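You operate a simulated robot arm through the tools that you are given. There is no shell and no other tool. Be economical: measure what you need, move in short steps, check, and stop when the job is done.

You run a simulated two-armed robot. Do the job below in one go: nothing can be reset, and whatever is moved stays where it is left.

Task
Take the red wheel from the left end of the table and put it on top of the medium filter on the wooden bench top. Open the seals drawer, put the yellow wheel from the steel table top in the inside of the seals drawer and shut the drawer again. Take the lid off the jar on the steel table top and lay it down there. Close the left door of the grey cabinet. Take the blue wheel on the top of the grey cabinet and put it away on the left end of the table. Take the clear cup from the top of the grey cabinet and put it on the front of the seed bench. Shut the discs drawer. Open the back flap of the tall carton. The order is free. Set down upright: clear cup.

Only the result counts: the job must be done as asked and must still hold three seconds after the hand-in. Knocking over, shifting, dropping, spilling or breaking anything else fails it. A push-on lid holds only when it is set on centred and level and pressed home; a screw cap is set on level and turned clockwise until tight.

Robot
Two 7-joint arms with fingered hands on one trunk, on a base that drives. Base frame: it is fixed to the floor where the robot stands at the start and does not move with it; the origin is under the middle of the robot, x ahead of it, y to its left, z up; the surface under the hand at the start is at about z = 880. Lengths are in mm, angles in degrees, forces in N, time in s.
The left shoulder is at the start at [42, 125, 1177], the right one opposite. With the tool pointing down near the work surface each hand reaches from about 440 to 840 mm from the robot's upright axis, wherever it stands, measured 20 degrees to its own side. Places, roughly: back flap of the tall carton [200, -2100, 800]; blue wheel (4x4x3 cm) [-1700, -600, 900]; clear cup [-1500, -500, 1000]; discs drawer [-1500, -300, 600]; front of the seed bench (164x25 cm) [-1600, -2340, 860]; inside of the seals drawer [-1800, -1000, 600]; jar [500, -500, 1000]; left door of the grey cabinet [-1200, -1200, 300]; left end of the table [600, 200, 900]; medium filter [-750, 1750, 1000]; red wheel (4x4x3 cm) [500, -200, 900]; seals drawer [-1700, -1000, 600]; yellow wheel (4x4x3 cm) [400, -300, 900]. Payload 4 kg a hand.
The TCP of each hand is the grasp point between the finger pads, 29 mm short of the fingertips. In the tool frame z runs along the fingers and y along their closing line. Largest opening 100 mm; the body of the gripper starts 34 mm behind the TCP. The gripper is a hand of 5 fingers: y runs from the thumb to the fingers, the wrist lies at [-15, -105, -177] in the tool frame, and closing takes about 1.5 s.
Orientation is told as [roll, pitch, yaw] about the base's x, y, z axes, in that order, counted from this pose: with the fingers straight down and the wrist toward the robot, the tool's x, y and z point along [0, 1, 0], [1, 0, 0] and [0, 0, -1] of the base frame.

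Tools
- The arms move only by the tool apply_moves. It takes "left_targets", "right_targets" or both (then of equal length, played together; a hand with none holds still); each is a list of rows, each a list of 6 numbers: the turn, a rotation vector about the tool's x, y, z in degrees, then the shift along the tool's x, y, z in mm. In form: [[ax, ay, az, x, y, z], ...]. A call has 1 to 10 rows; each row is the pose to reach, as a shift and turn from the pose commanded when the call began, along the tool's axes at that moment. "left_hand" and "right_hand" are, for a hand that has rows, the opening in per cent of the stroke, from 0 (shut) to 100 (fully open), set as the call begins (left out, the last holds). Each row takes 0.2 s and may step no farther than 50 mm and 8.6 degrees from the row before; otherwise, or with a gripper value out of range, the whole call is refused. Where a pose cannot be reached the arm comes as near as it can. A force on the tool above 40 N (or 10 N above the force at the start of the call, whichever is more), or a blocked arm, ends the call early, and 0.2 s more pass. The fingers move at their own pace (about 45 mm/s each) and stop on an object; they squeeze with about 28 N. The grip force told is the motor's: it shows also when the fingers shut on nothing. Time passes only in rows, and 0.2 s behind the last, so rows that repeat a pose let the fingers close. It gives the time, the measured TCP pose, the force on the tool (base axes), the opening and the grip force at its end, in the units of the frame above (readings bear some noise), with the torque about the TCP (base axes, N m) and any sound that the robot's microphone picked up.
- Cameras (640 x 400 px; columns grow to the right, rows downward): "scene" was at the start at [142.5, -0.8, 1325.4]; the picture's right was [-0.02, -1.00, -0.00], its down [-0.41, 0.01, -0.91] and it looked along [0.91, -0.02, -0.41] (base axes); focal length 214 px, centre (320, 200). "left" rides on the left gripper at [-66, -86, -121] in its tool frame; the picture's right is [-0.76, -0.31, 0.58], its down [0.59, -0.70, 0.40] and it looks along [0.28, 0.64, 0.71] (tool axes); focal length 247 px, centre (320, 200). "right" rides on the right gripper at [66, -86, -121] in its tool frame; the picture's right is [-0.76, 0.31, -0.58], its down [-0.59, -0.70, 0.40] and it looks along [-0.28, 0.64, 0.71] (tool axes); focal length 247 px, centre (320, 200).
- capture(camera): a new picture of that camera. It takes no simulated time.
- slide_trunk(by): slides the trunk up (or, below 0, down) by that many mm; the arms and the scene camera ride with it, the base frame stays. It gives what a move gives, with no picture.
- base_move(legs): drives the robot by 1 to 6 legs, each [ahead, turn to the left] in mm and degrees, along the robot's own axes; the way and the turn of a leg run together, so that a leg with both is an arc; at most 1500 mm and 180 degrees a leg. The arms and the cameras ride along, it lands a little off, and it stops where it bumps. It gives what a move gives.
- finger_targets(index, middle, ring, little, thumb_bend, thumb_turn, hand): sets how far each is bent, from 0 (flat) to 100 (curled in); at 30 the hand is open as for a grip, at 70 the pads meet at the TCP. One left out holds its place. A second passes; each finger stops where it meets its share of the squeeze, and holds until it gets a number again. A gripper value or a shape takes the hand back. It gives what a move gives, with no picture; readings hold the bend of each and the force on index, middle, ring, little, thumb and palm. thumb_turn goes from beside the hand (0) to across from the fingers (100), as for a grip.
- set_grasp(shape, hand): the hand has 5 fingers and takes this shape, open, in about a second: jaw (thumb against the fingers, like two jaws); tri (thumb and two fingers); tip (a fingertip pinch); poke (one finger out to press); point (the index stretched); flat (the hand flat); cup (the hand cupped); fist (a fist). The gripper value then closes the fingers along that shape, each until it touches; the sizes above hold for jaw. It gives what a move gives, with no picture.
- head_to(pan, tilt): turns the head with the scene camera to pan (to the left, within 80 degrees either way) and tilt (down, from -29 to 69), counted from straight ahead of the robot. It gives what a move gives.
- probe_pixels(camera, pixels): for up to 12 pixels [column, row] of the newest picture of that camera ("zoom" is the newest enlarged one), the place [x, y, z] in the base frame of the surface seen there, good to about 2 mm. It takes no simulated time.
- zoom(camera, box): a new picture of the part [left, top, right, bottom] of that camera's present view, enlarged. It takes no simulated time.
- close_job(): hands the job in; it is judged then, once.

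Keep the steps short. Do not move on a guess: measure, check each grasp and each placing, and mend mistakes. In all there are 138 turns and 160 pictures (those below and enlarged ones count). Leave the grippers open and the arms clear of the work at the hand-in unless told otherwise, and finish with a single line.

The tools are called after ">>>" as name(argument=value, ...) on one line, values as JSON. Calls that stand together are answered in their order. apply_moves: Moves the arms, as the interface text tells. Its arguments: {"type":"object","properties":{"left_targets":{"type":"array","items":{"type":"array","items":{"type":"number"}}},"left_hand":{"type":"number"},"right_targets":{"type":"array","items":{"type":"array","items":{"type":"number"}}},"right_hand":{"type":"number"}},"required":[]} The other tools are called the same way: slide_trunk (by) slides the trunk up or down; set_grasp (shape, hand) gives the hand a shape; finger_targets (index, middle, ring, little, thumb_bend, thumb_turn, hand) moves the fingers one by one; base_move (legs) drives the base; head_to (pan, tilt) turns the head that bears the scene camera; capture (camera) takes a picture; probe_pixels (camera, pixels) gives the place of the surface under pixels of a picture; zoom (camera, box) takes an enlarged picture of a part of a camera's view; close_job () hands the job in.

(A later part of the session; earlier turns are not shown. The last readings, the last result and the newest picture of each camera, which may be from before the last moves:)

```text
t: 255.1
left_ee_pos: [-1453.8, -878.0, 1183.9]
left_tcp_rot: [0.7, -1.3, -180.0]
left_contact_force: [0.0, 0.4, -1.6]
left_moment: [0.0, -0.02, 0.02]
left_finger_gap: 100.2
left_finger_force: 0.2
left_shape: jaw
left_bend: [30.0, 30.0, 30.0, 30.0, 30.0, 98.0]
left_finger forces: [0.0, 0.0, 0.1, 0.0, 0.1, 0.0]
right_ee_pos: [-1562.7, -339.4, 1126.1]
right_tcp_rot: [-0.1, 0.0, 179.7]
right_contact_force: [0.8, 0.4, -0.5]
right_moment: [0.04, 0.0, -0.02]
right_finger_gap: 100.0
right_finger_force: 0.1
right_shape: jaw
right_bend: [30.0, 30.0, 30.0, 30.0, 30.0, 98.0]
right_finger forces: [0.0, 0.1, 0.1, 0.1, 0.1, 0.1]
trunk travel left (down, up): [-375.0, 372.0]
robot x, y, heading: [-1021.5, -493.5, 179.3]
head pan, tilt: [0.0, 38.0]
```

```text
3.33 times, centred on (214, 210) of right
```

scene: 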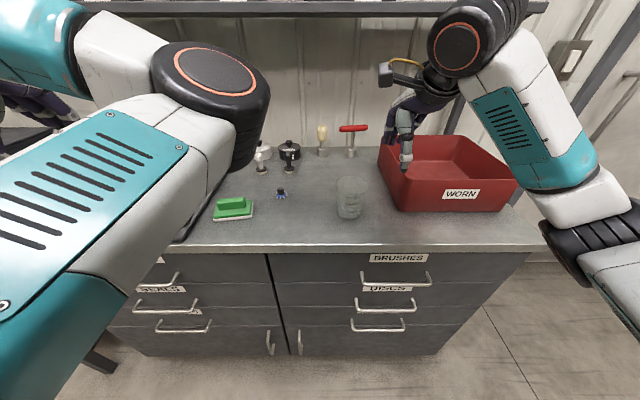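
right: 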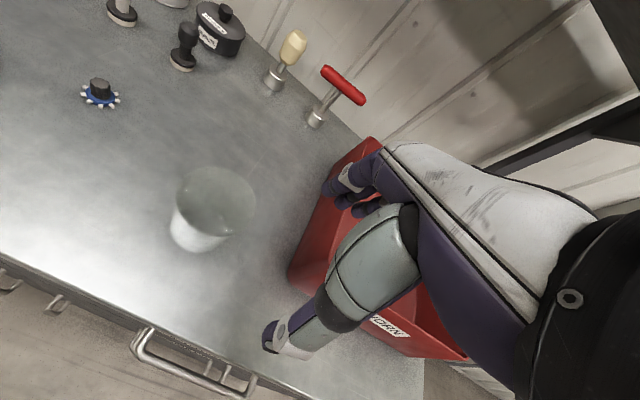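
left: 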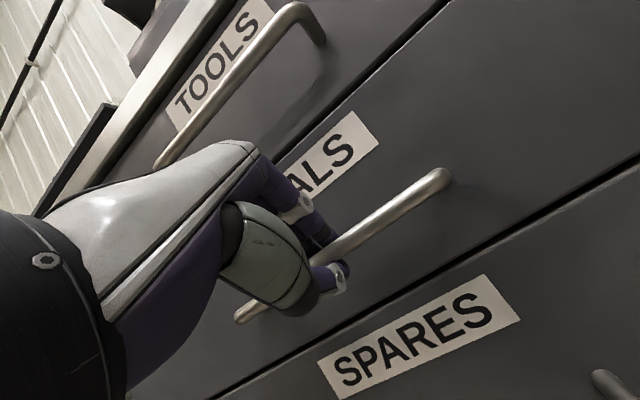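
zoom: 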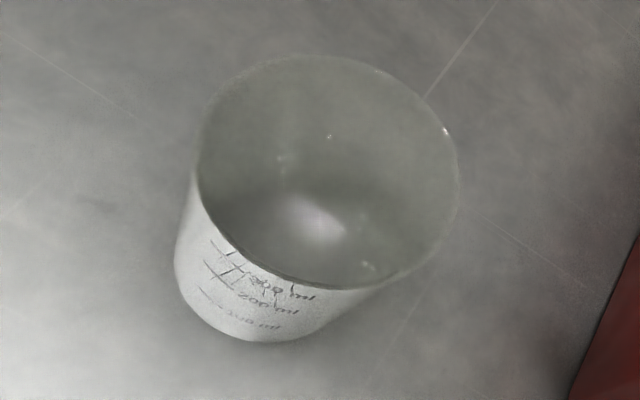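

From the outlines I place the cup's axis at about (-1608,-408), rim z≈1003, rim radius ≈41. I set "tri" on the right hand, move it over the far rim at z≈1085 and check, and also measure the bin's edge.

>>> probe_pixels(camera="scene", pixels=[[384, 155], [400, 205], [381, 165], [400, 209]])

>>> set_grasp(hand="right", shape="tri")

>>> apply_moves(right_targets=[[0, 0, 0, 34, 20, 0], [0, 0, 0, 68, 50, 0], [0, 0, 0, 68, 86, 20], [0, 0, 0, 68, 86, 41]], right_hand=60)

>>> zoom(camera="scene", box=[265, 135, 425, 235])

>>> capture(camera="right")

```text
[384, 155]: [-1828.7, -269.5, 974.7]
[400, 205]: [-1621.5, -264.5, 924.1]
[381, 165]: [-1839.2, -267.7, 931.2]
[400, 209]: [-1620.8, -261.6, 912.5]
```

```text
t: 256.0
left_ee_pos: [-1453.6, -877.4, 1183.0]
left_tcp_rot: [0.7, -1.3, -179.9]
left_contact_force: [0.1, -0.1, 0.1]
left_moment: [0.01, 0.01, -0.02]
left_finger_gap: 99.9
left_finger_force: 0.0
left_shape: jaw
left_bend: [30.0, 30.0, 30.0, 30.0, 30.0, 98.0]
left_finger forces: [0.0, 0.0, 0.0, 0.0, 0.1, 0.0]
right_ee_pos: [-1562.9, -338.1, 1125.7]
right_tcp_rot: [-0.1, 0.0, 179.7]
right_contact_force: [-0.2, 0.8, -0.4]
right_moment: [0.02, 0.0, 0.02]
right_finger_gap: 99.9
right_finger_force: 0.0
right_shape: tri
right_bend: [30.0, 30.0, 99.0, 99.0, 30.0, 98.0]
right_finger forces: [0.1, 0.0, 0.1, 0.1, 0.0, 0.0]
trunk travel left (down, up): [-375.0, 372.0]
robot x, y, heading: [-1022.1, -495.1, 179.7]
head pan, tilt: [0.0, 38.0]
```

```text
t: 257.0
left_ee_pos: [-1452.1, -876.5, 1183.4]
left_tcp_rot: [0.7, -1.3, -179.9]
left_contact_force: [-0.2, -0.1, -0.2]
left_moment: [0.03, 0.01, -0.02]
left_finger_gap: 100.0
left_finger_force: 0.1
left_shape: jaw
left_bend: [30.0, 30.0, 30.0, 30.0, 30.0, 98.0]
left_finger forces: [0.0, 0.0, 0.0, 0.0, 0.0, 0.0]
right_ee_pos: [-1650.0, -405.2, 1086.4]
right_tcp_rot: [-0.1, -0.1, 179.8]
right_contact_force: [0.5, 0.2, -0.1]
right_moment: [0.02, 0.01, -0.02]
right_finger_gap: 60.1
right_finger_force: 0.2
right_shape: tri
right_bend: [39.0, 39.0, 99.0, 99.0, 30.0, 100.0]
right_finger forces: [0.0, 0.0, 0.0, 0.0, 0.0, 0.1]
trunk travel left (down, up): [-375.0, 372.0]
robot x, y, heading: [-1022.0, -495.2, 179.5]
head pan, tilt: [0.0, 38.0]
```

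```text
4.00 times, centred on (345, 185) of scene
```

zoom: 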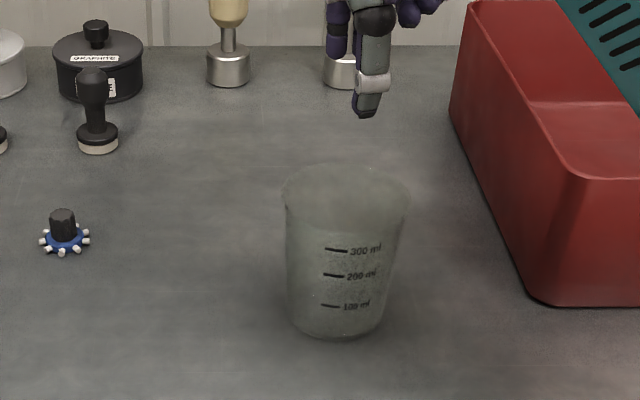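

```text
47 pictures are left
```

right: 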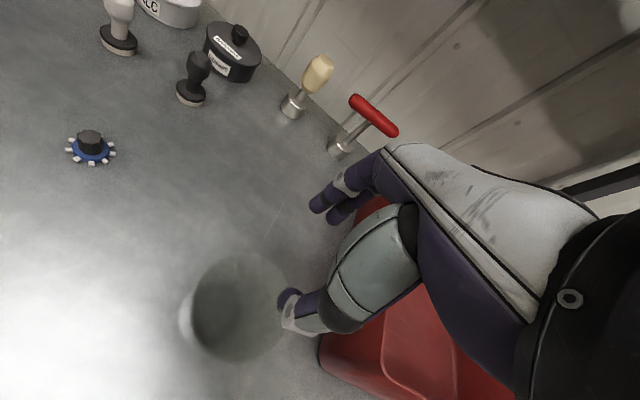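

The right camera gives the rim centre as (-1610,-415) with radius 40. I shift 10 mm to the left, lower so the far wall enters between thumb and fingers, and close.

>>> apply_moves(right_targets=[[0, 0, 0, 10, 0, 0], [0, 0, 0, 10, 0, 30], [0, 0, 0, 10, 0, 60], [0, 0, 0, 10, 0, 80], [0, 0, 0, 10, 0, 80]])

>>> zoom(camera="scene", box=[285, 135, 413, 235])

>>> apply_moves(right_targets=[[0, 0, 0, 0, 0, 0], [0, 0, 0, 0, 0, 0], [0, 0, 0, 0, 0, 0], [0, 0, 0, 0, 0, 0], [0, 0, 0, 0, 0, 0], [0, 0, 0, 0, 0, 0], [0, 0, 0, 0, 0, 0]], right_hand=0)

>>> zoom(camera="scene", box=[285, 135, 413, 235])

```text
t: 258.2
left_ee_pos: [-1453.2, -877.1, 1183.0]
left_tcp_rot: [0.7, -1.4, -179.9]
left_contact_force: [0.2, -0.2, -0.8]
left_moment: [-0.02, 0.06, 0.01]
left_finger_gap: 100.1
left_finger_force: 0.0
left_shape: jaw
left_bend: [30.0, 30.0, 30.0, 30.0, 30.0, 98.0]
left_finger forces: [0.0, 0.0, 0.1, 0.0, 0.0, 0.0]
right_ee_pos: [-1650.0, -413.6, 1008.7]
right_tcp_rot: [0.0, -0.1, 179.6]
right_contact_force: [-0.2, -0.5, 0.8]
right_moment: [0.02, 0.01, 0.0]
right_finger_gap: 59.9
right_finger_force: 0.0
right_shape: tri
right_bend: [39.0, 39.0, 99.0, 99.0, 30.0, 100.0]
right_finger forces: [0.0, 0.0, 0.1, 0.0, 0.1, 0.1]
trunk travel left (down, up): [-375.0, 372.0]
robot x, y, heading: [-1021.2, -490.8, 179.7]
head pan, tilt: [0.0, 38.0]
```

```text
4.00 times, centred on (349, 185) of scene
```

zoom: 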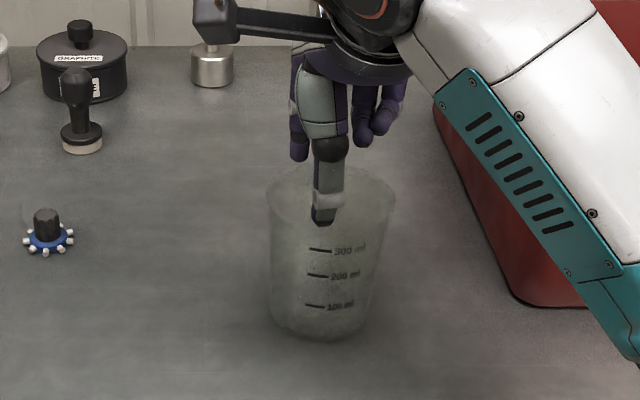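

```text
t: 259.8
left_ee_pos: [-1452.7, -878.1, 1183.3]
left_tcp_rot: [0.7, -1.3, -179.8]
left_contact_force: [-0.1, 0.4, 0.3]
left_moment: [0.01, -0.05, 0.02]
left_finger_gap: 99.7
left_finger_force: 0.0
left_shape: jaw
left_bend: [30.0, 30.0, 30.0, 30.0, 30.0, 98.0]
left_finger forces: [0.0, 0.0, 0.1, 0.0, 0.0, 0.0]
right_ee_pos: [-1648.8, -414.4, 1008.1]
right_tcp_rot: [-0.1, 0.0, 179.7]
right_contact_force: [-0.8, -0.2, -1.1]
right_moment: [0.0, -0.01, 0.02]
right_finger_gap: 0.0
right_finger_force: 27.8
right_shape: tri
right_bend: [70.0, 70.0, 100.0, 100.0, 70.0, 100.0]
right_finger forces: [12.3, 12.7, 0.0, 0.0, 25.1, 0.0]
trunk travel left (down, up): [-375.0, 372.0]
robot x, y, heading: [-1021.8, -495.6, 179.5]
head pan, tilt: [0.0, 38.0]
```

```text
4.00 times, centred on (349, 185) of scene
```

zoom: 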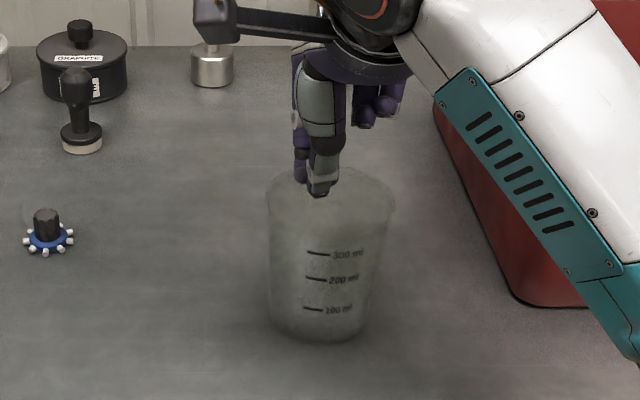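

All three fingers press on the thin wall. I lift 120 mm and check that the cup hangs upright.

>>> apply_moves(right_targets=[[0, 0, 0, 0, 0, -10], [0, 0, 0, 0, 0, -30], [0, 0, 0, 0, 0, -60], [0, 0, 0, 0, 0, -90], [0, 0, 0, 0, 0, -120]])

>>> zoom(camera="scene", box=[265, 105, 425, 225])

```text
t: 261.0
left_ee_pos: [-1451.3, -878.1, 1183.6]
left_tcp_rot: [0.7, -1.3, -179.8]
left_contact_force: [0.3, 0.2, 0.4]
left_moment: [0.0, 0.0, -0.01]
left_finger_gap: 99.8
left_finger_force: 0.0
left_shape: jaw
left_bend: [30.0, 30.0, 30.0, 30.0, 30.0, 98.0]
left_finger forces: [0.0, 0.0, 0.0, 0.1, 0.0, 0.1]
right_ee_pos: [-1648.8, -417.6, 1128.9]
right_tcp_rot: [0.0, 0.0, 179.8]
right_contact_force: [1.0, -1.0, -0.3]
right_moment: [-0.01, -0.04, 0.01]
right_finger_gap: 0.0
right_finger_force: 28.0
right_shape: tri
right_bend: [70.0, 70.0, 100.0, 100.0, 70.0, 100.0]
right_finger forces: [12.3, 12.7, 0.1, 0.0, 25.1, 0.1]
trunk travel left (down, up): [-375.0, 372.0]
robot x, y, heading: [-1025.8, -496.5, 179.4]
head pan, tilt: [0.0, 38.0]
```

```text
3.33 times, centred on (345, 165) of scene
```

zoom: 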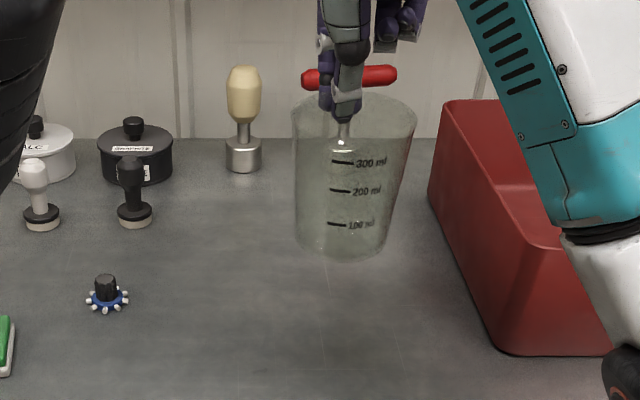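

The cup hangs upright. I take the right hand with the cup back beside the robot, and bring the left hand in "tri" toward the blue wheel at height.

>>> set_grasp(hand="left", shape="tri")

>>> apply_moves(right_targets=[[0, 0, 0, 0, -40, -10], [0, 0, 0, 0, -80, -20], [0, 0, 0, 0, -120, -30], [0, 0, 0, -20, -160, -30], [0, 0, 0, -50, -190, -30], [0, 0, 0, -80, -200, -30], [0, 0, 0, -110, -200, -30], [0, 0, 0, -140, -200, -30], [0, 0, 0, -160, -200, -30], [0, 0, 0, -170, -200, -30]], left_targets=[[0, 0, 0, -34, 30, 0], [0, 0, 0, -68, 61, 0], [0, 0, 0, -102, 91, 0], [0, 0, 0, -136, 122, 0], [0, 0, 0, -170, 152, 0], [0, 0, 0, -204, 183, 0], [0, 0, 0, -238, 213, 0], [0, 0, 0, -272, 244, 0], [0, 0, 0, -272, 244, 45], [0, 0, 0, -272, 244, 90]], left_hand=50)

>>> capture(camera="left")

>>> capture(camera="scene")

```text
t: 261.9
left_ee_pos: [-1452.9, -876.8, 1182.9]
left_tcp_rot: [0.6, -1.3, -180.0]
left_contact_force: [0.2, -0.5, 0.3]
left_moment: [-0.01, -0.02, -0.02]
left_finger_gap: 99.9
left_finger_force: 0.1
left_shape: tri
left_bend: [30.0, 30.0, 99.0, 99.0, 30.0, 98.0]
left_finger forces: [0.1, 0.0, 0.1, 0.0, 0.0, 0.0]
right_ee_pos: [-1649.4, -417.3, 1128.0]
right_tcp_rot: [-0.2, 0.0, 179.6]
right_contact_force: [0.2, 0.7, 0.1]
right_moment: [0.02, -0.01, -0.02]
right_finger_gap: 0.2
right_finger_force: 28.4
right_shape: tri
right_bend: [70.0, 70.0, 100.0, 100.0, 70.0, 100.0]
right_finger forces: [12.2, 12.7, 0.0, 0.0, 25.1, 0.0]
trunk travel left (down, up): [-375.0, 372.0]
robot x, y, heading: [-1022.5, -493.5, 179.5]
head pan, tilt: [0.0, 38.0]
```

```text
t: 264.1
left_ee_pos: [-1701.8, -604.9, 1096.0]
left_tcp_rot: [0.7, -1.3, -179.9]
left_contact_force: [-0.4, 0.0, 0.7]
left_moment: [0.03, -0.01, 0.02]
left_finger_gap: 50.3
left_finger_force: 0.0
left_shape: tri
left_bend: [40.0, 43.0, 99.0, 99.0, 35.0, 100.0]
left_finger forces: [0.1, 0.1, 0.0, 0.1, 0.1, 0.0]
left hand out of reach, approached as far as the arm can: row 2, 3, 4, 5
right_ee_pos: [-1446.6, -246.6, 1155.3]
right_tcp_rot: [0.0, 0.0, 179.7]
right_contact_force: [-0.2, 0.1, -0.3]
right_moment: [0.01, 0.0, -0.01]
right_finger_gap: 0.0
right_finger_force: 27.9
right_shape: tri
right_bend: [70.0, 70.0, 100.0, 100.0, 70.0, 100.0]
right_finger forces: [12.3, 12.7, 0.0, 0.0, 25.0, 0.0]
trunk travel left (down, up): [-375.0, 372.0]
robot x, y, heading: [-1024.9, -493.3, 179.7]
head pan, tilt: [0.0, 38.0]
```

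```text
43 pictures are left
```

left: 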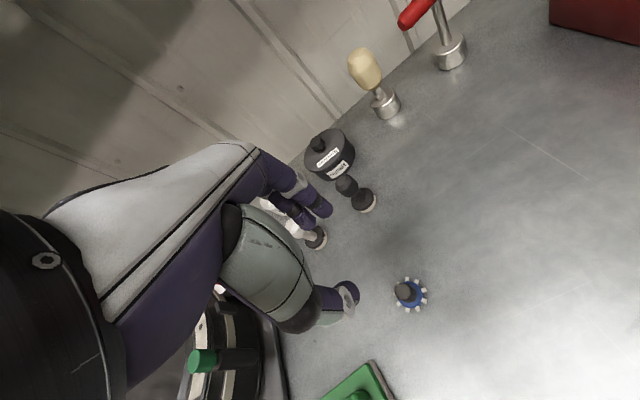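

```text
42 pictures are left
```

scene: 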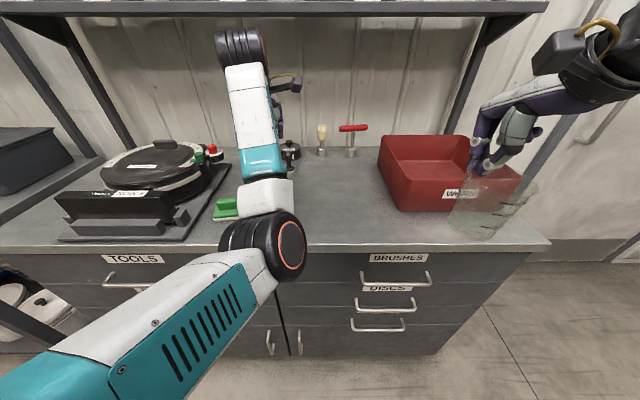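

>>> zoom(camera="left", box=[370, 255, 450, 325])

>>> probe_pixels(camera="left", pixels=[[403, 290], [400, 292], [406, 290], [403, 294], [366, 203], [345, 185], [320, 240]])

```text
5.71 times, centred on (410, 290) of left
```

zoom: 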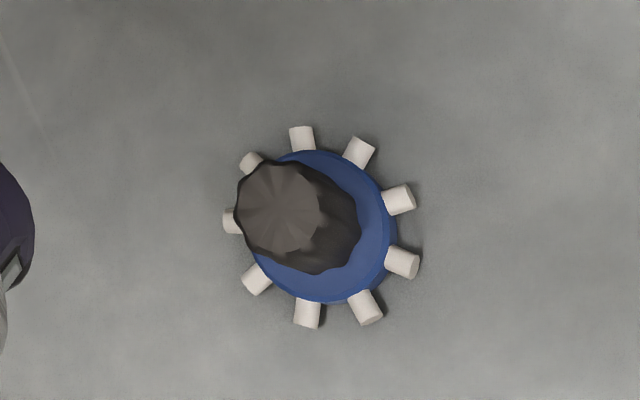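

```text
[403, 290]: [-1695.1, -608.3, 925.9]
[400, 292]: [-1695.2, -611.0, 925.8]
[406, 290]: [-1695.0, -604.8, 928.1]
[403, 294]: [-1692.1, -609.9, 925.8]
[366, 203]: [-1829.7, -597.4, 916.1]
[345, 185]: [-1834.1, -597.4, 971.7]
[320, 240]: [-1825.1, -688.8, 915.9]
```

The blue knob is at (-1694,-608). I correct 8 mm, lower to z≈946 and close, then lift.

>>> apply_moves(left_targets=[[0, 0, 0, 3.5, -7.5, 30], [0, 0, 0, 3.5, -7.5, 70], [0, 0, 0, 3.5, -7.5, 105], [0, 0, 0, 3.5, -7.5, 130], [0, 0, 0, 3.5, -7.5, 145], [0, 0, 0, 3.5, -7.5, 150], [0, 0, 0, 3.5, -7.5, 150]])

>>> zoom(camera="left", box=[240, 180, 400, 280])

>>> apply_moves(left_targets=[[0, 0, 0, 0, 0, 0], [0, 0, 0, 0, 0, 0], [0, 0, 0, 0, 0, 0], [0, 0, 0, 0, 0, 0], [0, 0, 0, 0, 0, 0], [0, 0, 0, 0, 0, 0]], left_hand=0)

>>> apply_moves(left_targets=[[0, 0, 0, 0, 0, -15], [0, 0, 0, 0, 0, -40], [0, 0, 0, 0, 0, -80], [0, 0, 0, 0, 0, -120], [0, 0, 0, 0, 0, -160]])

>>> capture(camera="left")

```text
t: 265.7
left_ee_pos: [-1696.2, -610.1, 944.9]
left_tcp_rot: [0.7, -1.3, -179.8]
left_contact_force: [-0.1, 0.2, 0.0]
left_moment: [0.03, 0.0, 0.01]
left_finger_gap: 50.1
left_finger_force: 0.2
left_shape: tri
left_bend: [40.0, 43.0, 99.0, 99.0, 35.0, 100.0]
left_finger forces: [0.0, 0.0, 0.0, 0.0, 0.1, 0.0]
right_ee_pos: [-1446.1, -246.2, 1155.8]
right_tcp_rot: [0.0, 0.0, 179.6]
right_contact_force: [-0.5, 0.6, -0.7]
right_moment: [-0.02, 0.0, 0.0]
right_finger_gap: 0.0
right_finger_force: 28.4
right_shape: tri
right_bend: [70.0, 70.0, 100.0, 100.0, 70.0, 100.0]
right_finger forces: [12.3, 12.5, 0.0, 0.0, 25.0, 0.1]
trunk travel left (down, up): [-375.0, 372.0]
robot x, y, heading: [-1025.4, -493.9, 179.6]
head pan, tilt: [0.0, 38.0]
```

```text
4.00 times, centred on (320, 230) of left
```

zoom: 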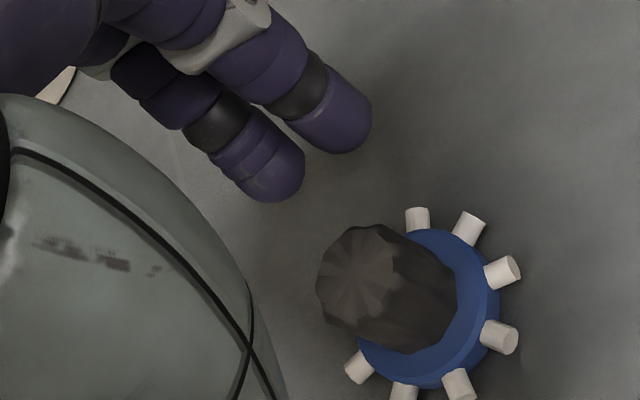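

```text
t: 267.1
left_ee_pos: [-1695.7, -611.0, 945.7]
left_tcp_rot: [0.7, -1.3, -179.9]
left_contact_force: [-0.4, 0.1, 0.0]
left_moment: [-0.02, -0.02, -0.01]
left_finger_gap: 10.0
left_finger_force: 27.7
left_shape: tri
left_bend: [65.0, 65.0, 100.0, 100.0, 72.0, 100.0]
left_finger forces: [12.8, 11.3, 0.0, 0.0, 25.0, 0.1]
right_ee_pos: [-1447.5, -246.0, 1155.9]
right_tcp_rot: [0.0, 0.0, 179.7]
right_contact_force: [0.7, 0.1, -0.3]
right_moment: [-0.01, -0.02, 0.01]
right_finger_gap: 0.3
right_finger_force: 27.9
right_shape: tri
right_bend: [70.0, 70.0, 100.0, 100.0, 70.0, 100.0]
right_finger forces: [12.3, 12.6, 0.0, 0.1, 25.0, 0.0]
trunk travel left (down, up): [-375.0, 372.0]
robot x, y, heading: [-1021.0, -494.4, 179.6]
head pan, tilt: [0.0, 38.0]
```

```text
t: 268.3
left_ee_pos: [-1690.6, -609.8, 1104.7]
left_tcp_rot: [0.7, -1.3, -180.0]
left_contact_force: [0.6, 0.0, -0.3]
left_moment: [0.04, 0.02, -0.03]
left_finger_gap: 10.0
left_finger_force: 27.8
left_shape: tri
left_bend: [65.0, 66.0, 100.0, 100.0, 72.0, 100.0]
left_finger forces: [13.4, 11.5, 0.0, 0.1, 25.1, 0.0]
right_ee_pos: [-1446.0, -245.6, 1157.4]
right_tcp_rot: [0.0, -0.1, 179.7]
right_contact_force: [-0.2, 0.9, -0.5]
right_moment: [-0.01, 0.0, 0.01]
right_finger_gap: 0.0
right_finger_force: 28.1
right_shape: tri
right_bend: [70.0, 70.0, 100.0, 100.0, 70.0, 100.0]
right_finger forces: [12.2, 12.6, 0.0, 0.1, 24.9, 0.0]
trunk travel left (down, up): [-375.0, 372.0]
robot x, y, heading: [-1021.5, -495.1, 179.6]
head pan, tilt: [0.0, 38.0]
```

```text
39 pictures are left
```

left: 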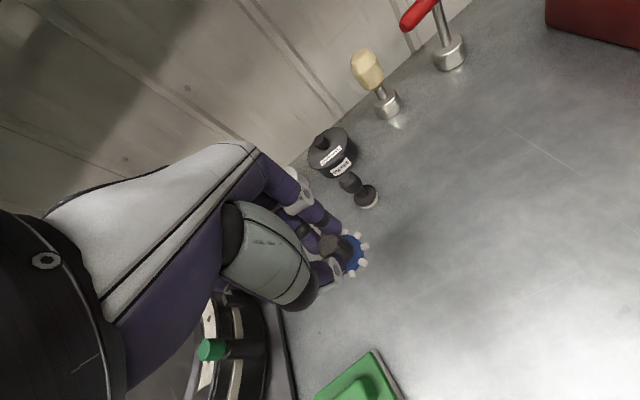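

Both the blue wheel and the cup are held. I tuck the left arm, back off 300 mm and drive to stand before the seed bench at about y=-2195.

>>> apply_moves(left_targets=[[0, 0, 0, 0, -35, -10], [0, 0, 0, 10, -70, -20], [0, 0, 0, 30, -105, -30], [0, 0, 0, 50, -140, -45], [0, 0, 0, 70, -175, -60], [0, 0, 0, 90, -210, -70], [0, 0, 0, 110, -235, -75]])

>>> base_move(legs=[[-300, 0], [0, 90], [1500, 0], [200, 0], [0, -90]])

>>> head_to(pan=0, tilt=28)

>>> capture(camera="scene")

```text
t: 269.9
left_ee_pos: [-1552.0, -801.3, 1153.1]
left_tcp_rot: [0.6, -1.3, -179.9]
left_contact_force: [0.7, -1.1, -0.7]
left_moment: [0.08, 0.03, 0.0]
left_finger_gap: 9.9
left_finger_force: 28.9
left_shape: tri
left_bend: [65.0, 66.0, 100.0, 100.0, 72.0, 100.0]
left_finger forces: [14.6, 11.4, 0.0, 0.0, 25.1, 0.0]
left hand out of reach, approached as far as the arm can: row 3, 4, 5, 6, 7
right_ee_pos: [-1445.6, -248.5, 1158.1]
right_tcp_rot: [-0.1, -0.1, 179.7]
right_contact_force: [0.3, -0.3, -0.3]
right_moment: [0.05, 0.02, 0.03]
right_finger_gap: 0.0
right_finger_force: 28.3
right_shape: tri
right_bend: [70.0, 70.0, 100.0, 100.0, 70.0, 100.0]
right_finger forces: [12.3, 12.7, 0.0, 0.0, 25.0, 0.0]
trunk travel left (down, up): [-375.0, 372.0]
robot x, y, heading: [-1021.3, -498.7, 179.5]
head pan, tilt: [0.0, 38.0]
```

```text
t: 288.0
left_ee_pos: [-1248.9, -2486.2, 1154.0]
left_tcp_rot: [0.7, -1.4, 179.8]
left_contact_force: [0.9, -0.6, 0.0]
left_moment: [0.01, 0.01, 0.01]
left_finger_gap: 9.5
left_finger_force: 27.7
left_shape: tri
left_bend: [65.0, 72.0, 100.0, 100.0, 73.0, 100.0]
left_finger forces: [14.9, 13.6, 0.0, 0.0, 24.2, 0.1]
right_ee_pos: [-1138.1, -1933.0, 1155.2]
right_tcp_rot: [0.0, -0.1, 179.4]
right_contact_force: [-0.9, 0.7, -0.1]
right_moment: [-0.03, 0.0, -0.01]
right_finger_gap: 0.0
right_finger_force: 27.7
right_shape: tri
right_bend: [70.0, 70.0, 100.0, 100.0, 70.0, 100.0]
right_finger forces: [12.2, 12.6, 0.0, 0.1, 24.6, 0.0]
trunk travel left (down, up): [-375.0, 372.0]
robot x, y, heading: [-718.0, -2185.0, 179.3]
head pan, tilt: [0.0, 38.0]
```

```text
t: 288.7
left_ee_pos: [-1250.0, -2486.2, 1154.2]
left_tcp_rot: [0.8, -1.2, 179.8]
left_contact_force: [-0.1, -0.2, -0.7]
left_moment: [0.02, 0.02, -0.01]
left_finger_gap: 9.6
left_finger_force: 27.5
left_shape: tri
left_bend: [65.0, 72.0, 100.0, 100.0, 73.0, 100.0]
left_finger forces: [14.8, 13.6, 0.0, 0.1, 24.2, 0.0]
right_ee_pos: [-1138.3, -1934.1, 1155.3]
right_tcp_rot: [0.0, 0.1, 179.4]
right_contact_force: [-0.2, 0.3, -0.6]
right_moment: [0.04, 0.01, -0.03]
right_finger_gap: 0.0
right_finger_force: 27.9
right_shape: tri
right_bend: [70.0, 70.0, 100.0, 100.0, 70.0, 100.0]
right_finger forces: [12.2, 12.4, 0.1, 0.0, 24.6, 0.0]
trunk travel left (down, up): [-375.0, 372.0]
robot x, y, heading: [-717.4, -2184.3, 179.4]
head pan, tilt: [0.0, 28.0]
```

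```text
38 pictures are left
```

scene: 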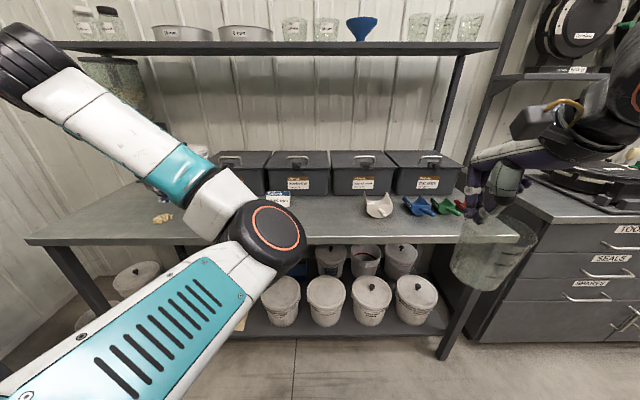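

>>> probe_pixels(camera="scene", pixels=[[335, 225], [340, 210], [340, 235], [340, 240], [375, 213], [365, 203], [320, 200], [280, 200], [350, 193], [440, 210], [340, 215], [390, 228]])

```text
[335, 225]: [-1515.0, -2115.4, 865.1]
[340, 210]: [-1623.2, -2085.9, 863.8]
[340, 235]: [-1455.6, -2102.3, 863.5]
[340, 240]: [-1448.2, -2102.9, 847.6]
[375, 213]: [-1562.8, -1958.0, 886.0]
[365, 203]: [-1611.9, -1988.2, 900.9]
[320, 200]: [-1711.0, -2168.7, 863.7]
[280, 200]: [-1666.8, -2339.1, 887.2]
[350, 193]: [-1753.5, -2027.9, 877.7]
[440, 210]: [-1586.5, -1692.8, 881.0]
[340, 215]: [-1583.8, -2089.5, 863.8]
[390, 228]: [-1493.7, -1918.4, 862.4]
```

The bench top is z≈864 with a free front area around (-1555,-2130). I drive 270 mm ahead, then bring the cup over that spot and lower it to about 30 mm above the top.

>>> base_move(legs=[[270, 0]])

>>> apply_moves(right_targets=[[0, 0, 0, 35, 33, 0], [0, 0, 0, 70, 66, 0], [0, 0, 0, 105, 100, 0], [0, 0, 0, 140, 133, 0], [0, 0, 0, 175, 166, 0], [0, 0, 0, 197, 187, 0], [0, 0, 0, 197, 187, 40], [0, 0, 0, 197, 187, 80], [0, 0, 0, 197, 187, 120], [0, 0, 0, 197, 187, 150]])

>>> capture(camera="scene")

```text
t: 290.6
left_ee_pos: [-1520.3, -2483.0, 1154.2]
left_tcp_rot: [0.7, -1.3, 179.8]
left_contact_force: [0.4, -0.3, -0.5]
left_moment: [0.02, 0.02, 0.02]
left_finger_gap: 9.5
left_finger_force: 28.3
left_shape: tri
left_bend: [65.0, 72.0, 100.0, 100.0, 73.0, 100.0]
left_finger forces: [14.9, 13.6, 0.1, 0.1, 24.2, 0.0]
right_ee_pos: [-1411.0, -1929.7, 1155.5]
right_tcp_rot: [0.0, 0.0, 179.4]
right_contact_force: [0.4, 0.1, 0.2]
right_moment: [-0.01, 0.02, 0.04]
right_finger_gap: 0.0
right_finger_force: 28.3
right_shape: tri
right_bend: [70.0, 70.0, 100.0, 100.0, 70.0, 100.0]
right_finger forces: [12.2, 12.5, 0.1, 0.1, 24.7, 0.1]
trunk travel left (down, up): [-375.0, 372.0]
robot x, y, heading: [-985.6, -2180.8, 179.0]
head pan, tilt: [0.0, 28.0]
```

```text
t: 292.8
left_ee_pos: [-1520.3, -2483.0, 1153.4]
left_tcp_rot: [0.6, -1.3, 179.8]
left_contact_force: [0.1, 0.7, -0.3]
left_moment: [-0.01, 0.02, 0.0]
left_finger_gap: 9.7
left_finger_force: 28.2
left_shape: tri
left_bend: [65.0, 72.0, 100.0, 100.0, 73.0, 100.0]
left_finger forces: [14.9, 13.6, 0.1, 0.0, 24.4, 0.1]
right_ee_pos: [-1598.3, -2124.5, 1002.8]
right_tcp_rot: [-0.1, -0.1, 179.4]
right_contact_force: [0.4, -0.4, -0.6]
right_moment: [0.03, -0.03, 0.02]
right_finger_gap: 0.0
right_finger_force: 28.4
right_shape: tri
right_bend: [70.0, 70.0, 100.0, 100.0, 70.0, 100.0]
right_finger forces: [12.1, 12.4, 0.0, 0.0, 24.7, 0.0]
trunk travel left (down, up): [-375.0, 372.0]
robot x, y, heading: [-985.8, -2180.2, 179.0]
head pan, tilt: [0.0, 28.0]
```

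```text
37 pictures are left
```

scene: 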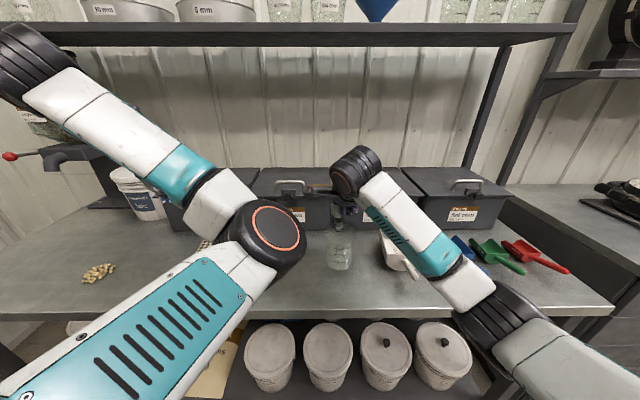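

The cup hangs over the free spot. I lower in small steps to the touch.

>>> apply_moves(right_targets=[[0, 0, 0, 0, 0, 15], [0, 0, 0, 0, 0, 26], [0, 0, 0, 0, 0, 31], [0, 0, 0, 0, 0, 33], [0, 0, 0, 0, 0, 35], [0, 0, 0, 0, 0, 36]])

>>> zoom(camera="scene", box=[280, 200, 400, 300])

```text
t: 294.2
left_ee_pos: [-1519.2, -2483.6, 1153.6]
left_tcp_rot: [0.6, -1.3, 179.7]
left_contact_force: [0.7, 0.2, 0.2]
left_moment: [0.02, 0.01, 0.0]
left_finger_gap: 9.6
left_finger_force: 28.3
left_shape: tri
left_bend: [65.0, 72.0, 100.0, 100.0, 73.0, 100.0]
left_finger forces: [14.9, 13.7, 0.0, 0.1, 24.2, 0.0]
right_ee_pos: [-1598.4, -2123.9, 969.0]
right_tcp_rot: [-0.1, -0.1, 179.4]
right_contact_force: [-0.3, 0.2, -0.2]
right_moment: [0.01, 0.01, -0.02]
right_finger_gap: 0.2
right_finger_force: 28.3
right_shape: tri
right_bend: [70.0, 70.0, 100.0, 100.0, 70.0, 100.0]
right_finger forces: [12.3, 12.4, 0.0, 0.1, 24.6, 0.1]
trunk travel left (down, up): [-375.0, 372.0]
robot x, y, heading: [-988.6, -2178.2, 179.6]
head pan, tilt: [0.0, 28.0]
```

```text
4.00 times, centred on (340, 250) of scene
```

zoom: 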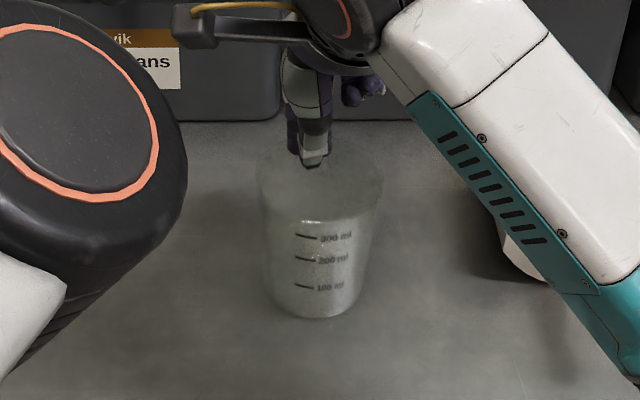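

No contact yet; I go on in 1–2 mm steps.

>>> apply_moves(right_targets=[[0, 0, 0, 0, 0, 1], [0, 0, 0, 0, 0, 2], [0, 0, 0, 0, 0, 3]])

>>> apply_moves(right_targets=[[0, 0, 0, 0, 0, 1], [0, 0, 0, 0, 0, 2], [0, 0, 0, 0, 0, 2]])

```text
t: 295.0
left_ee_pos: [-1519.4, -2484.5, 1153.4]
left_tcp_rot: [0.7, -1.3, 179.8]
left_contact_force: [0.3, 0.3, -0.2]
left_moment: [-0.03, 0.04, -0.02]
left_finger_gap: 9.6
left_finger_force: 28.0
left_shape: tri
left_bend: [65.0, 72.0, 100.0, 100.0, 73.0, 100.0]
left_finger forces: [15.0, 13.7, 0.0, 0.1, 24.2, 0.0]
right_ee_pos: [-1598.3, -2125.7, 966.2]
right_tcp_rot: [0.0, -0.1, 179.4]
right_contact_force: [-0.9, 0.2, 1.0]
right_moment: [0.01, -0.04, -0.01]
right_finger_gap: 0.3
right_finger_force: 28.0
right_shape: tri
right_bend: [70.0, 70.0, 100.0, 100.0, 70.0, 100.0]
right_finger forces: [12.8, 12.6, 0.0, 0.0, 25.2, 0.0]
trunk travel left (down, up): [-375.0, 372.0]
robot x, y, heading: [-985.5, -2180.8, 179.1]
head pan, tilt: [0.0, 28.0]
```

```text
t: 295.8
left_ee_pos: [-1519.8, -2484.2, 1153.2]
left_tcp_rot: [0.8, -1.3, 179.9]
left_contact_force: [-0.2, -0.2, -0.2]
left_moment: [0.02, 0.0, 0.0]
left_finger_gap: 9.5
left_finger_force: 28.2
left_shape: tri
left_bend: [65.0, 72.0, 100.0, 100.0, 73.0, 100.0]
left_finger forces: [14.9, 13.7, 0.0, 0.0, 24.2, 0.0]
right_ee_pos: [-1599.0, -2124.8, 965.9]
right_tcp_rot: [0.0, -0.2, 179.4]
right_contact_force: [-0.6, -0.6, 6.5]
right_moment: [0.01, -0.01, 0.04]
right_finger_gap: 0.3
right_finger_force: 28.4
right_shape: tri
right_bend: [70.0, 70.0, 100.0, 100.0, 70.0, 100.0]
right_finger forces: [13.4, 13.5, 0.0, 0.0, 26.9, 0.0]
trunk travel left (down, up): [-375.0, 372.0]
robot x, y, heading: [-989.3, -2181.7, 179.5]
head pan, tilt: [0.0, 28.0]
```

Contact (6.5 N). I open the fingers, lift straight up and withdraw.

>>> apply_moves(right_targets=[[0, 0, 0, 0, 0, 0], [0, 0, 0, 0, 0, 0], [0, 0, 0, 0, 0, 0], [0, 0, 0, 0, 0, 0], [0, 0, 0, 0, 0, -20], [0, 0, 0, 0, 0, -60], [0, 0, 0, 0, 0, -105], [0, 0, 0, 0, 0, -150], [0, 0, 0, 0, -30, -180], [0, 0, 0, 0, -70, -190]], right_hand=55)

>>> zoom(camera="scene", box=[260, 190, 420, 310])

```text
t: 298.0
left_ee_pos: [-1519.4, -2483.8, 1154.1]
left_tcp_rot: [0.7, -1.3, 179.8]
left_contact_force: [0.0, -0.1, -1.0]
left_moment: [0.0, 0.0, -0.01]
left_finger_gap: 9.3
left_finger_force: 28.3
left_shape: tri
left_bend: [65.0, 72.0, 100.0, 100.0, 73.0, 100.0]
left_finger forces: [15.0, 13.7, 0.0, 0.0, 24.2, 0.0]
right_ee_pos: [-1527.2, -2126.4, 1154.4]
right_tcp_rot: [-0.1, -0.1, 179.4]
right_contact_force: [0.2, 1.3, -0.5]
right_moment: [-0.04, 0.05, 0.02]
right_finger_gap: 54.9
right_finger_force: 0.1
right_shape: tri
right_bend: [39.0, 41.0, 99.0, 99.0, 30.0, 100.0]
right_finger forces: [0.0, 0.1, 0.1, 0.0, 0.1, 0.0]
trunk travel left (down, up): [-375.0, 372.0]
robot x, y, heading: [-984.2, -2180.9, 179.0]
head pan, tilt: [0.0, 28.0]
```

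```text
3.33 times, centred on (340, 250) of scene
```

zoom: 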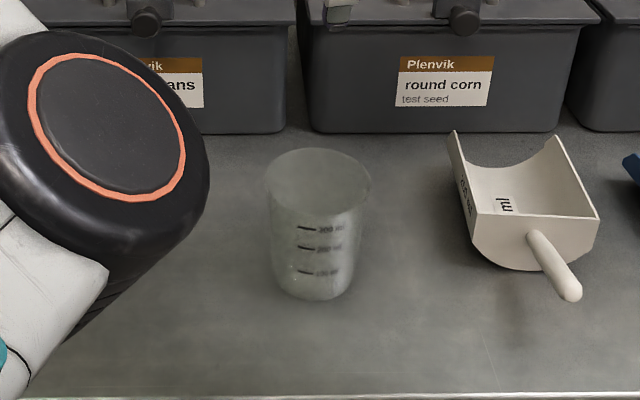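

The cup stands upright on the bench front. I tuck the right arm, back off 250 mm, turn round and look at the tall carton.

>>> apply_moves(right_targets=[[0, 0, 0, -35, -30, 0], [0, 0, 0, -70, -60, 0], [0, 0, 0, -105, -90, 0], [0, 0, 0, -140, -110, 0], [0, 0, 0, -175, -110, 0]], right_hand=100)

>>> base_move(legs=[[-250, 0], [0, 180]])

>>> head_to(pan=0, tilt=25)

>>> capture(camera="scene")

```text
t: 299.2
left_ee_pos: [-1518.7, -2482.4, 1155.7]
left_tcp_rot: [0.8, -1.4, 179.6]
left_contact_force: [0.8, 0.0, 0.5]
left_moment: [0.01, 0.02, 0.0]
left_finger_gap: 9.4
left_finger_force: 27.5
left_shape: tri
left_bend: [65.0, 72.0, 100.0, 100.0, 73.0, 100.0]
left_finger forces: [15.0, 13.7, 0.0, 0.0, 24.2, 0.0]
right_ee_pos: [-1416.3, -1951.2, 1154.7]
right_tcp_rot: [0.0, -0.2, 179.4]
right_contact_force: [0.2, 0.4, -0.1]
right_moment: [0.01, 0.01, -0.01]
right_finger_gap: 100.1
right_finger_force: 0.0
right_shape: tri
right_bend: [30.0, 30.0, 99.0, 99.0, 30.0, 98.0]
right_finger forces: [0.0, 0.0, 0.0, 0.0, 0.0, 0.0]
trunk travel left (down, up): [-375.0, 372.0]
robot x, y, heading: [-988.2, -2180.3, 179.3]
head pan, tilt: [0.0, 28.0]
```

```text
t: 308.7
left_ee_pos: [-213.1, -1863.0, 1154.5]
left_tcp_rot: [0.7, -1.3, 1.8]
left_contact_force: [1.2, 0.5, 0.4]
left_moment: [-0.04, 0.01, 0.01]
left_finger_gap: 9.3
left_finger_force: 28.2
left_shape: tri
left_bend: [65.0, 72.0, 100.0, 100.0, 74.0, 100.0]
left_finger forces: [15.3, 14.7, 0.0, 0.0, 24.0, 0.0]
right_ee_pos: [-297.3, -2395.8, 1154.3]
right_tcp_rot: [-0.2, -0.1, 1.6]
right_contact_force: [0.0, 0.8, 0.1]
right_moment: [-0.01, -0.01, 0.02]
right_finger_gap: 100.0
right_finger_force: 0.0
right_shape: tri
right_bend: [30.0, 30.0, 99.0, 99.0, 30.0, 98.0]
right_finger forces: [0.0, 0.0, 0.1, 0.1, 0.0, 0.0]
trunk travel left (down, up): [-375.0, 372.0]
robot x, y, heading: [-736.8, -2186.6, 1.3]
head pan, tilt: [0.0, 28.0]
```

```text
t: 309.3
left_ee_pos: [-213.7, -1861.4, 1153.1]
left_tcp_rot: [0.7, -1.3, 1.8]
left_contact_force: [0.3, -0.1, -0.2]
left_moment: [0.0, 0.0, -0.02]
left_finger_gap: 9.6
left_finger_force: 27.7
left_shape: tri
left_bend: [65.0, 72.0, 100.0, 100.0, 74.0, 100.0]
left_finger forces: [15.3, 14.6, 0.0, 0.0, 24.0, 0.0]
right_ee_pos: [-297.9, -2396.7, 1155.0]
right_tcp_rot: [-0.2, 0.0, 1.3]
right_contact_force: [-0.2, -0.3, -0.9]
right_moment: [0.04, -0.01, -0.01]
right_finger_gap: 99.6
right_finger_force: 0.1
right_shape: tri
right_bend: [30.0, 30.0, 99.0, 99.0, 30.0, 98.0]
right_finger forces: [0.0, 0.1, 0.0, 0.0, 0.0, 0.0]
trunk travel left (down, up): [-375.0, 372.0]
robot x, y, heading: [-736.9, -2180.8, 1.6]
head pan, tilt: [0.0, 25.0]
```

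```text
34 pictures are left
```

scene: 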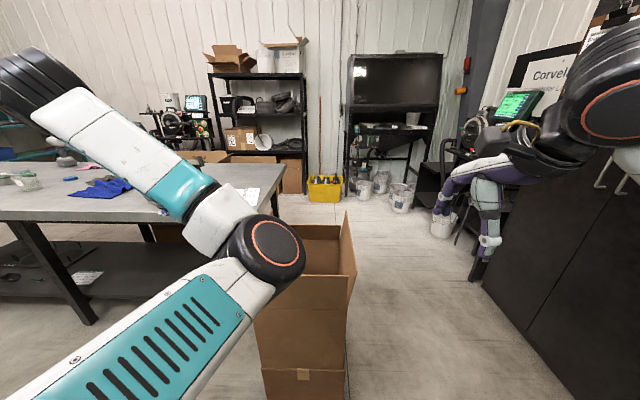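

>>> zoom(camera="scene", box=[240, 190, 380, 400])

>>> probe_pixels(camera="scene", pixels=[[335, 228], [310, 232], [345, 215], [352, 275], [300, 320], [262, 320], [345, 320], [330, 250], [310, 265], [345, 300]])

```text
1.90 times, centred on (310, 295) of scene
```

zoom: 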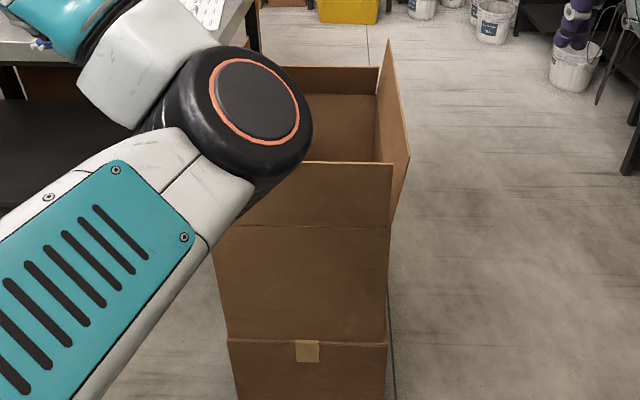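

```text
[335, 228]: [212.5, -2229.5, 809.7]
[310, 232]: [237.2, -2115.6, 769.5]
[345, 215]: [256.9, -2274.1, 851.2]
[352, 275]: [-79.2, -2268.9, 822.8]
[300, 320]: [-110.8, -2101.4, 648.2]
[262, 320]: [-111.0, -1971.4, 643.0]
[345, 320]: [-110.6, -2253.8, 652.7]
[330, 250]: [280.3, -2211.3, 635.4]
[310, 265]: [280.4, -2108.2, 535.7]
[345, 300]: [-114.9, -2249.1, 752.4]
```

The carton's near wall is at x≈-111, far wall ≈280, y -1960 to -2255. Its far (back) flap leans inward over the opening: (237,-2115,770) to (212,-2230,810). I drive closer, to about (-430,-2060), to reach it with the right hand.

>>> base_move(legs=[[0, 20], [330, 0], [0, -21.5]])

>>> head_to(pan=-8, tilt=45)

>>> capture(camera="scene")

>>> capture(camera="right")

```text
t: 313.8
left_ee_pos: [102.3, -1752.5, 1153.9]
left_tcp_rot: [0.8, -1.3, 0.6]
left_contact_force: [0.8, -0.6, -0.3]
left_moment: [0.01, 0.02, 0.02]
left_finger_gap: 9.4
left_finger_force: 27.9
left_shape: tri
left_bend: [65.0, 72.0, 100.0, 100.0, 74.0, 100.0]
left_finger forces: [15.1, 15.0, 0.0, 0.1, 24.0, 0.0]
right_ee_pos: [5.3, -2285.8, 1154.6]
right_tcp_rot: [0.0, -0.1, 0.2]
right_contact_force: [0.5, -0.6, -0.2]
right_moment: [0.01, 0.03, 0.0]
right_finger_gap: 99.5
right_finger_force: 0.1
right_shape: tri
right_bend: [30.0, 30.0, 99.0, 99.0, 30.0, 98.0]
right_finger forces: [0.0, 0.1, 0.0, 0.0, 0.1, 0.1]
trunk travel left (down, up): [-375.0, 372.0]
robot x, y, heading: [-429.2, -2061.9, 0.2]
head pan, tilt: [0.0, 25.0]
```

```text
t: 314.6
left_ee_pos: [102.4, -1752.0, 1153.6]
left_tcp_rot: [0.7, -1.2, 0.6]
left_contact_force: [-0.1, -0.5, -0.8]
left_moment: [0.02, -0.04, -0.01]
left_finger_gap: 9.3
left_finger_force: 27.9
left_shape: tri
left_bend: [65.0, 72.0, 100.0, 100.0, 74.0, 100.0]
left_finger forces: [15.1, 15.0, 0.0, 0.1, 23.9, 0.0]
right_ee_pos: [5.2, -2283.9, 1155.5]
right_tcp_rot: [-0.1, 0.0, 0.2]
right_contact_force: [-0.2, -1.1, -0.6]
right_moment: [-0.02, -0.02, -0.02]
right_finger_gap: 99.9
right_finger_force: 0.1
right_shape: tri
right_bend: [30.0, 30.0, 99.0, 99.0, 30.0, 98.0]
right_finger forces: [0.1, 0.0, 0.1, 0.0, 0.0, 0.1]
trunk travel left (down, up): [-375.0, 372.0]
robot x, y, heading: [-429.8, -2062.9, -0.3]
head pan, tilt: [-8.0, 45.0]
```

```text
32 pictures are left
```

scene: 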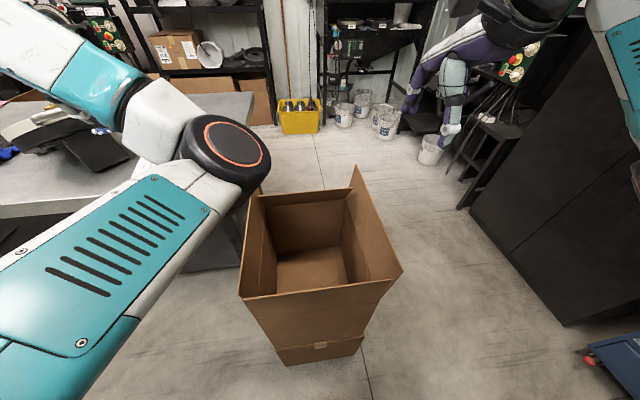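

```text
31 pictures are left
```

right: 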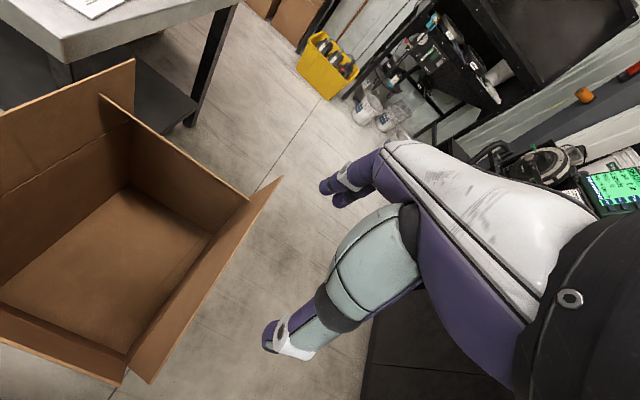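

>>> probe_pixels(camera="right", pixels=[[175, 147], [110, 103], [240, 194], [165, 170], [155, 195], [150, 215], [130, 130], [220, 225], [265, 195], [60, 355], [60, 345], [70, 120]])

>>> zoom(camera="right", box=[0, 40, 300, 400])

```text
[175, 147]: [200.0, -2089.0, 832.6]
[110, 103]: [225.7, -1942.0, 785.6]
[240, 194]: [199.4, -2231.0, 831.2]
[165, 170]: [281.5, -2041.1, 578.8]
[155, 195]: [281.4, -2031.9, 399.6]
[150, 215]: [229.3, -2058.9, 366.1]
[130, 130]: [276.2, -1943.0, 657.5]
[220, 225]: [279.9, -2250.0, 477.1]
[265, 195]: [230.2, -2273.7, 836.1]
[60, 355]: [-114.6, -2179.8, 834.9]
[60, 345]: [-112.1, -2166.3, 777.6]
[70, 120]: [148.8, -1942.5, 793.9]
```

```text
1.11 times, centred on (150, 220) of right
```

zoom: 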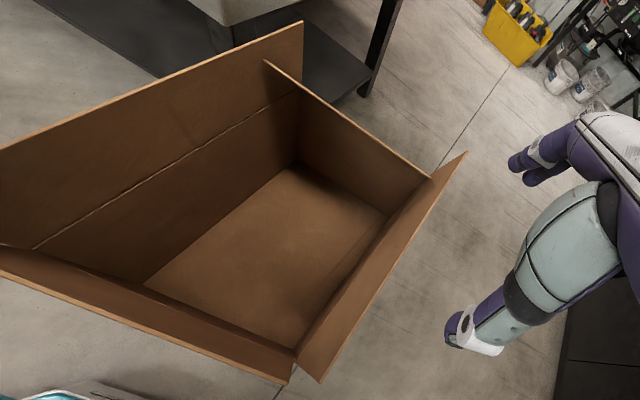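

The back flap's free edge is at (200, z 833) and its fold is at the far wall (x≈281, z≈700): it leans 58° open while the others stand upright. I close the right hand and lower it inside the box in front of that flap.

>>> apply_moves(right_targets=[[0, 0, 0, 37, 25, 0], [0, 0, 0, 74, 50, 0], [0, 0, 0, 111, 75, 0], [0, 0, 0, 148, 100, 0], [0, 0, 0, 184, 125, 0], [0, 0, 0, 184, 125, 45], [0, 0, 0, 184, 125, 90], [0, 0, 0, 184, 125, 135], [0, 0, 0, 184, 125, 180], [0, 0, 0, 184, 125, 225]], right_hand=0)

>>> capture(camera="right")

```text
t: 316.8
left_ee_pos: [100.3, -1752.0, 1153.1]
left_tcp_rot: [0.7, -1.3, 0.6]
left_contact_force: [-0.1, -0.2, -0.6]
left_moment: [-0.02, 0.02, 0.0]
left_finger_gap: 9.5
left_finger_force: 27.5
left_shape: tri
left_bend: [65.0, 72.0, 100.0, 100.0, 75.0, 100.0]
left_finger forces: [14.9, 15.1, 0.0, 0.0, 24.0, 0.0]
right_ee_pos: [130.0, -2098.8, 930.6]
right_tcp_rot: [-0.1, -0.2, 0.2]
right_contact_force: [-0.5, -0.7, 0.6]
right_moment: [-0.04, 0.01, 0.03]
right_finger_gap: 0.0
right_finger_force: 27.9
right_shape: tri
right_bend: [70.0, 70.0, 100.0, 100.0, 70.0, 100.0]
right_finger forces: [0.1, 0.1, 0.0, 0.0, 0.0, 0.0]
trunk travel left (down, up): [-375.0, 372.0]
robot x, y, heading: [-430.4, -2065.3, -0.1]
head pan, tilt: [-8.0, 45.0]
```

```text
29 pictures are left
```

right: 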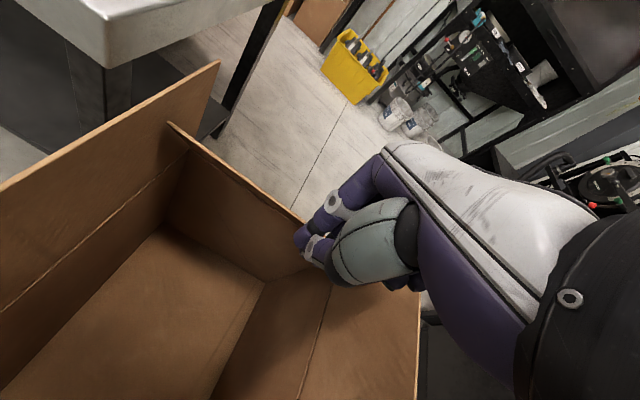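

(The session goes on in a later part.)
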